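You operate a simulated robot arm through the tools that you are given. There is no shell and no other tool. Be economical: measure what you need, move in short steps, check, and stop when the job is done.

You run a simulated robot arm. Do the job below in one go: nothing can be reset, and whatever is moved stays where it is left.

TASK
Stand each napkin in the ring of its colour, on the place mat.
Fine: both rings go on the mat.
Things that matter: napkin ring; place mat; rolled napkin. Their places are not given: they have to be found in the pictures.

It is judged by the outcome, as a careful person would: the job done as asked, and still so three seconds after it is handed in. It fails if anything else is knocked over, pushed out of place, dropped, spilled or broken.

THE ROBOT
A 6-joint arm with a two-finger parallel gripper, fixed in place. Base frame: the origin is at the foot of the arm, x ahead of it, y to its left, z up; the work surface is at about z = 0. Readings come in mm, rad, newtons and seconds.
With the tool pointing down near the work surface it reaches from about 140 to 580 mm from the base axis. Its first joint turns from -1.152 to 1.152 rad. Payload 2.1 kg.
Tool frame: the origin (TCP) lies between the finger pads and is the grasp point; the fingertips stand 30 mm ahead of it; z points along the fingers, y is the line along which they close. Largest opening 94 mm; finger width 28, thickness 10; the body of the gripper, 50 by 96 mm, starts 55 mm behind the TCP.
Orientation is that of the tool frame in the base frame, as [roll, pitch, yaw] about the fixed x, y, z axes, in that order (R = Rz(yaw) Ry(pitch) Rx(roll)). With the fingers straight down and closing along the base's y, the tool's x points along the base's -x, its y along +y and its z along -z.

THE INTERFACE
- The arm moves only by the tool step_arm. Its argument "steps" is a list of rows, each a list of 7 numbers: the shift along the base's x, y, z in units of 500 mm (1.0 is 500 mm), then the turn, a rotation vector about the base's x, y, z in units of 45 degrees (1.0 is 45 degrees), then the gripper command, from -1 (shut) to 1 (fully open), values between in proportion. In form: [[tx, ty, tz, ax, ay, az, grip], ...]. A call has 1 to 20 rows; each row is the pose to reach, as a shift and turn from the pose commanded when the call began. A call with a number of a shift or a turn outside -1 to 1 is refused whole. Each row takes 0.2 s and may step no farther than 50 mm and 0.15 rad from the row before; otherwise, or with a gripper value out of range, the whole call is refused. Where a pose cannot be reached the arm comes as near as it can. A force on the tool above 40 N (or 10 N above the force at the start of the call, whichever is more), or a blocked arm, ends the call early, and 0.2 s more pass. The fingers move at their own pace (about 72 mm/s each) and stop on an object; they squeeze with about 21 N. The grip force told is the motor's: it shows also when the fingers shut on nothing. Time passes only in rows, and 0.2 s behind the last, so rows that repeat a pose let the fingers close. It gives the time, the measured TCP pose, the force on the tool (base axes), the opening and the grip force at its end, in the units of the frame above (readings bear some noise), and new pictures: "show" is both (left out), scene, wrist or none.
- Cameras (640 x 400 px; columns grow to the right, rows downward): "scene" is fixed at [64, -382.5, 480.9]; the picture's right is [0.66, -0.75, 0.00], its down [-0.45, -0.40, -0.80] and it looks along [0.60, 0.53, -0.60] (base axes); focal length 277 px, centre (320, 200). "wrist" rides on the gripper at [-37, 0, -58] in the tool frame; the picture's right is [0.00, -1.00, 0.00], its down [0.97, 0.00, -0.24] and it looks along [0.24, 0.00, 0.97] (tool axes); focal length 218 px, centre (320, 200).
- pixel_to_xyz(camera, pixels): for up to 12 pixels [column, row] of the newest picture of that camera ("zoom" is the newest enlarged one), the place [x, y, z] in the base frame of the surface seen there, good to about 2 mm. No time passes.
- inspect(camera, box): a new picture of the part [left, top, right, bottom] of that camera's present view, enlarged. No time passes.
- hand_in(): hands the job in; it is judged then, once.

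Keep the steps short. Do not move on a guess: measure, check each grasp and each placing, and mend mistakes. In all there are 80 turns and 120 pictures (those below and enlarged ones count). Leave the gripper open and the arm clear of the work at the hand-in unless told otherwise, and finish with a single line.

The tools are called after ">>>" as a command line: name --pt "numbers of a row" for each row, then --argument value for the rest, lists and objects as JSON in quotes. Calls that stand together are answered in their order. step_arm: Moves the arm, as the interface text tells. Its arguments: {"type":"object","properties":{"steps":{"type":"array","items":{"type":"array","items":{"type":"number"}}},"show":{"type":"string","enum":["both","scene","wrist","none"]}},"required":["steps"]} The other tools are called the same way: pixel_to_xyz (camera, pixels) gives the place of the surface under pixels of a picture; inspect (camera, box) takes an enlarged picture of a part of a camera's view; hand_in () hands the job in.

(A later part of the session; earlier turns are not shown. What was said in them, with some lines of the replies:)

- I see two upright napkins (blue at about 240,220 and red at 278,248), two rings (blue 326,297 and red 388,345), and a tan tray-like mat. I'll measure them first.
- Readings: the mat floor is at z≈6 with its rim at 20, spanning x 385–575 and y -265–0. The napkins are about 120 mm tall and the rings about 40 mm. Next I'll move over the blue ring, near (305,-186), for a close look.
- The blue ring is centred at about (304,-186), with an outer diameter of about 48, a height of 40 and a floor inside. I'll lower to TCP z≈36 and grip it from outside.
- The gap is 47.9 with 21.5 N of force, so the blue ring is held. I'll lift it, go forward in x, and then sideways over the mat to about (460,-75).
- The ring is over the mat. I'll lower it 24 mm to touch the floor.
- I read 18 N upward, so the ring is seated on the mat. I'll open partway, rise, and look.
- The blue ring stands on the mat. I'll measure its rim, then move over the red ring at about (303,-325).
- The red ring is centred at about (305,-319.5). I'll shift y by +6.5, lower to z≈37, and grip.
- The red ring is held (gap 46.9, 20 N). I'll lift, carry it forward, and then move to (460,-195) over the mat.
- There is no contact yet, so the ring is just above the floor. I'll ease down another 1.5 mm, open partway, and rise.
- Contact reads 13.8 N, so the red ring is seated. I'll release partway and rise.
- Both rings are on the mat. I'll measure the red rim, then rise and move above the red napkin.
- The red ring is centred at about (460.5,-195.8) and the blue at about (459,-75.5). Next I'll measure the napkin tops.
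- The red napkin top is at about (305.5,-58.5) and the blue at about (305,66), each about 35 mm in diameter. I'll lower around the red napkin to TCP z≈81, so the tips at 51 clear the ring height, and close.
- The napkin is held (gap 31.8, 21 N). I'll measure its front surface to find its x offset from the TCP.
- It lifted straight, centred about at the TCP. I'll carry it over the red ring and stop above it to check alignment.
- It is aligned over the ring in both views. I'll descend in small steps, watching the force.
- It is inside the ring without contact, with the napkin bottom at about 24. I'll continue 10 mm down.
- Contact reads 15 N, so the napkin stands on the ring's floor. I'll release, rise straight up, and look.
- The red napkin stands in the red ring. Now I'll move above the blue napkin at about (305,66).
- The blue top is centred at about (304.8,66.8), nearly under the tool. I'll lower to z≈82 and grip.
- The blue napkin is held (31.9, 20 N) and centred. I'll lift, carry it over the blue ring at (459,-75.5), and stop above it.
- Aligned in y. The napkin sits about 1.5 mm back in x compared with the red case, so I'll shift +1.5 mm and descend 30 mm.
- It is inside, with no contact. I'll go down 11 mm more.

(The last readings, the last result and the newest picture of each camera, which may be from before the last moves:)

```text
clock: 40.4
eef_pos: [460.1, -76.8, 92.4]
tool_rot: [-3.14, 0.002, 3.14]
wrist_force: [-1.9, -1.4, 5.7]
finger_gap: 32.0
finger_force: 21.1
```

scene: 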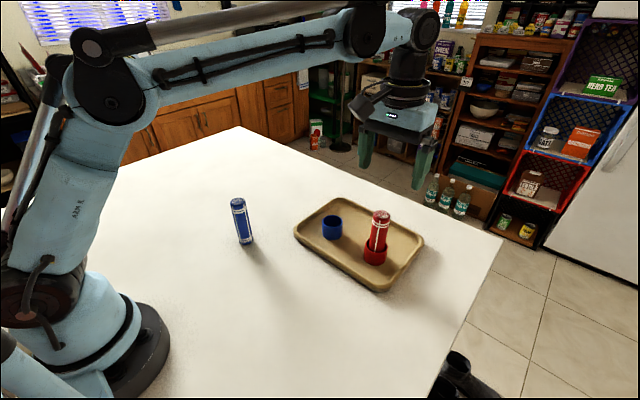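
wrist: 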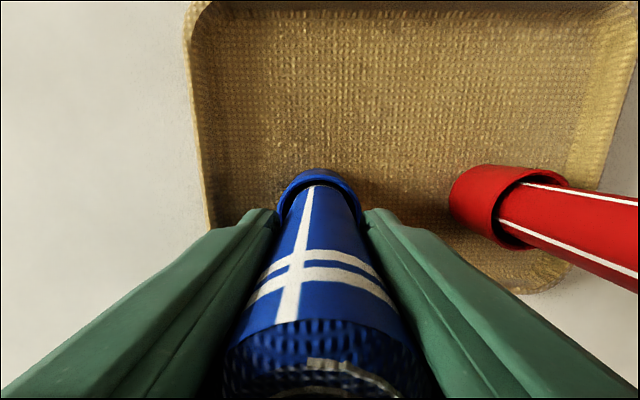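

Contact reads 6 N, so it is seated. I'll release partway, rise, and check.

>>> step_arm --pt "0 0 0 0 0 0 -0.1" --pt "0 0 0 0 0 0 0.28" --pt "0 0 0 0 0 0 0.28" --pt "0 0 0.06 0 0 0 0.28" --pt "0 0 0.15 0 0 0 0.28" --pt "0 0 0.24 0 0 0 0.28" --pt "0 0 0.32 0 0 0 1" --pt "0 0 0.36 0 0 0 1" --pt "0 0 0.36 0 0 0 1"

>>> inspect --camera "scene" --box '[290, 170, 430, 290]'

```text
clock: 42.4
eef_pos: [460.1, -74.2, 272.9]
tool_rot: [-3.14, 0.002, -3.141]
wrist_force: [0.0, -1.0, 1.1]
finger_gap: 93.7
finger_force: 0.1
```

scene: 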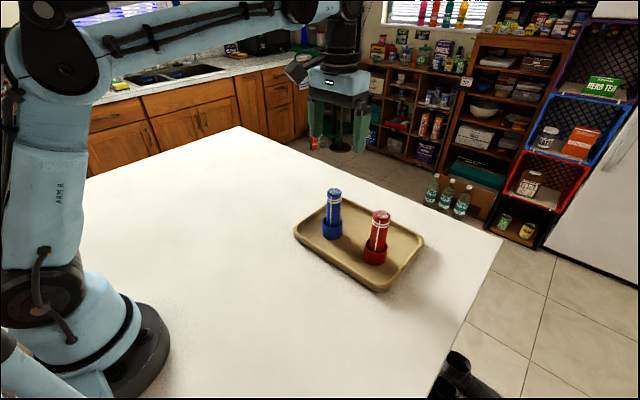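
wrist: 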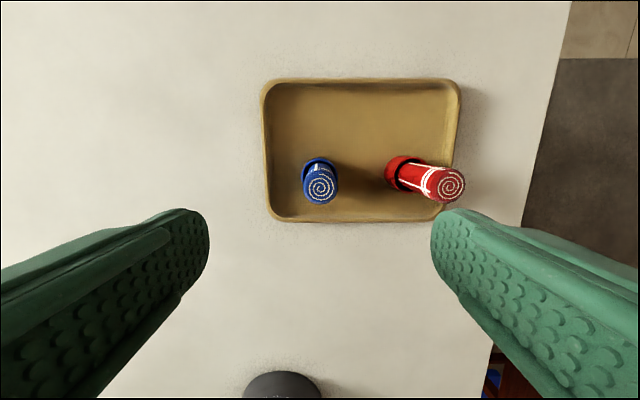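

```text
3.33 times, centred on (360, 230) of scene
```

zoom: 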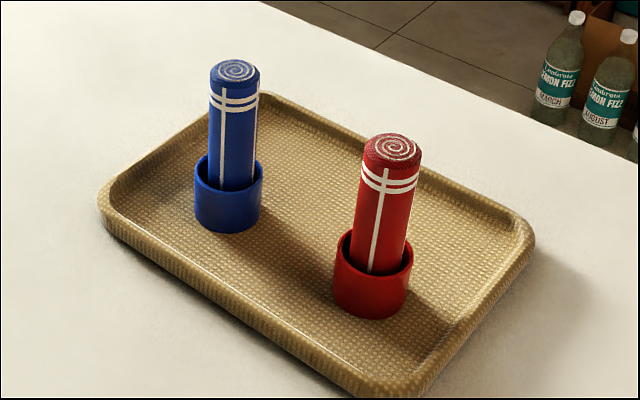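

Both napkins stand in the rings of their colours on the mat, the gripper is open, and the arm is clear. I'm handing in.

>>> hand_in

```text
The job is handed in.
```

Both rings are on the mat with the matching napkin standing upright in each, and I've handed the job in.
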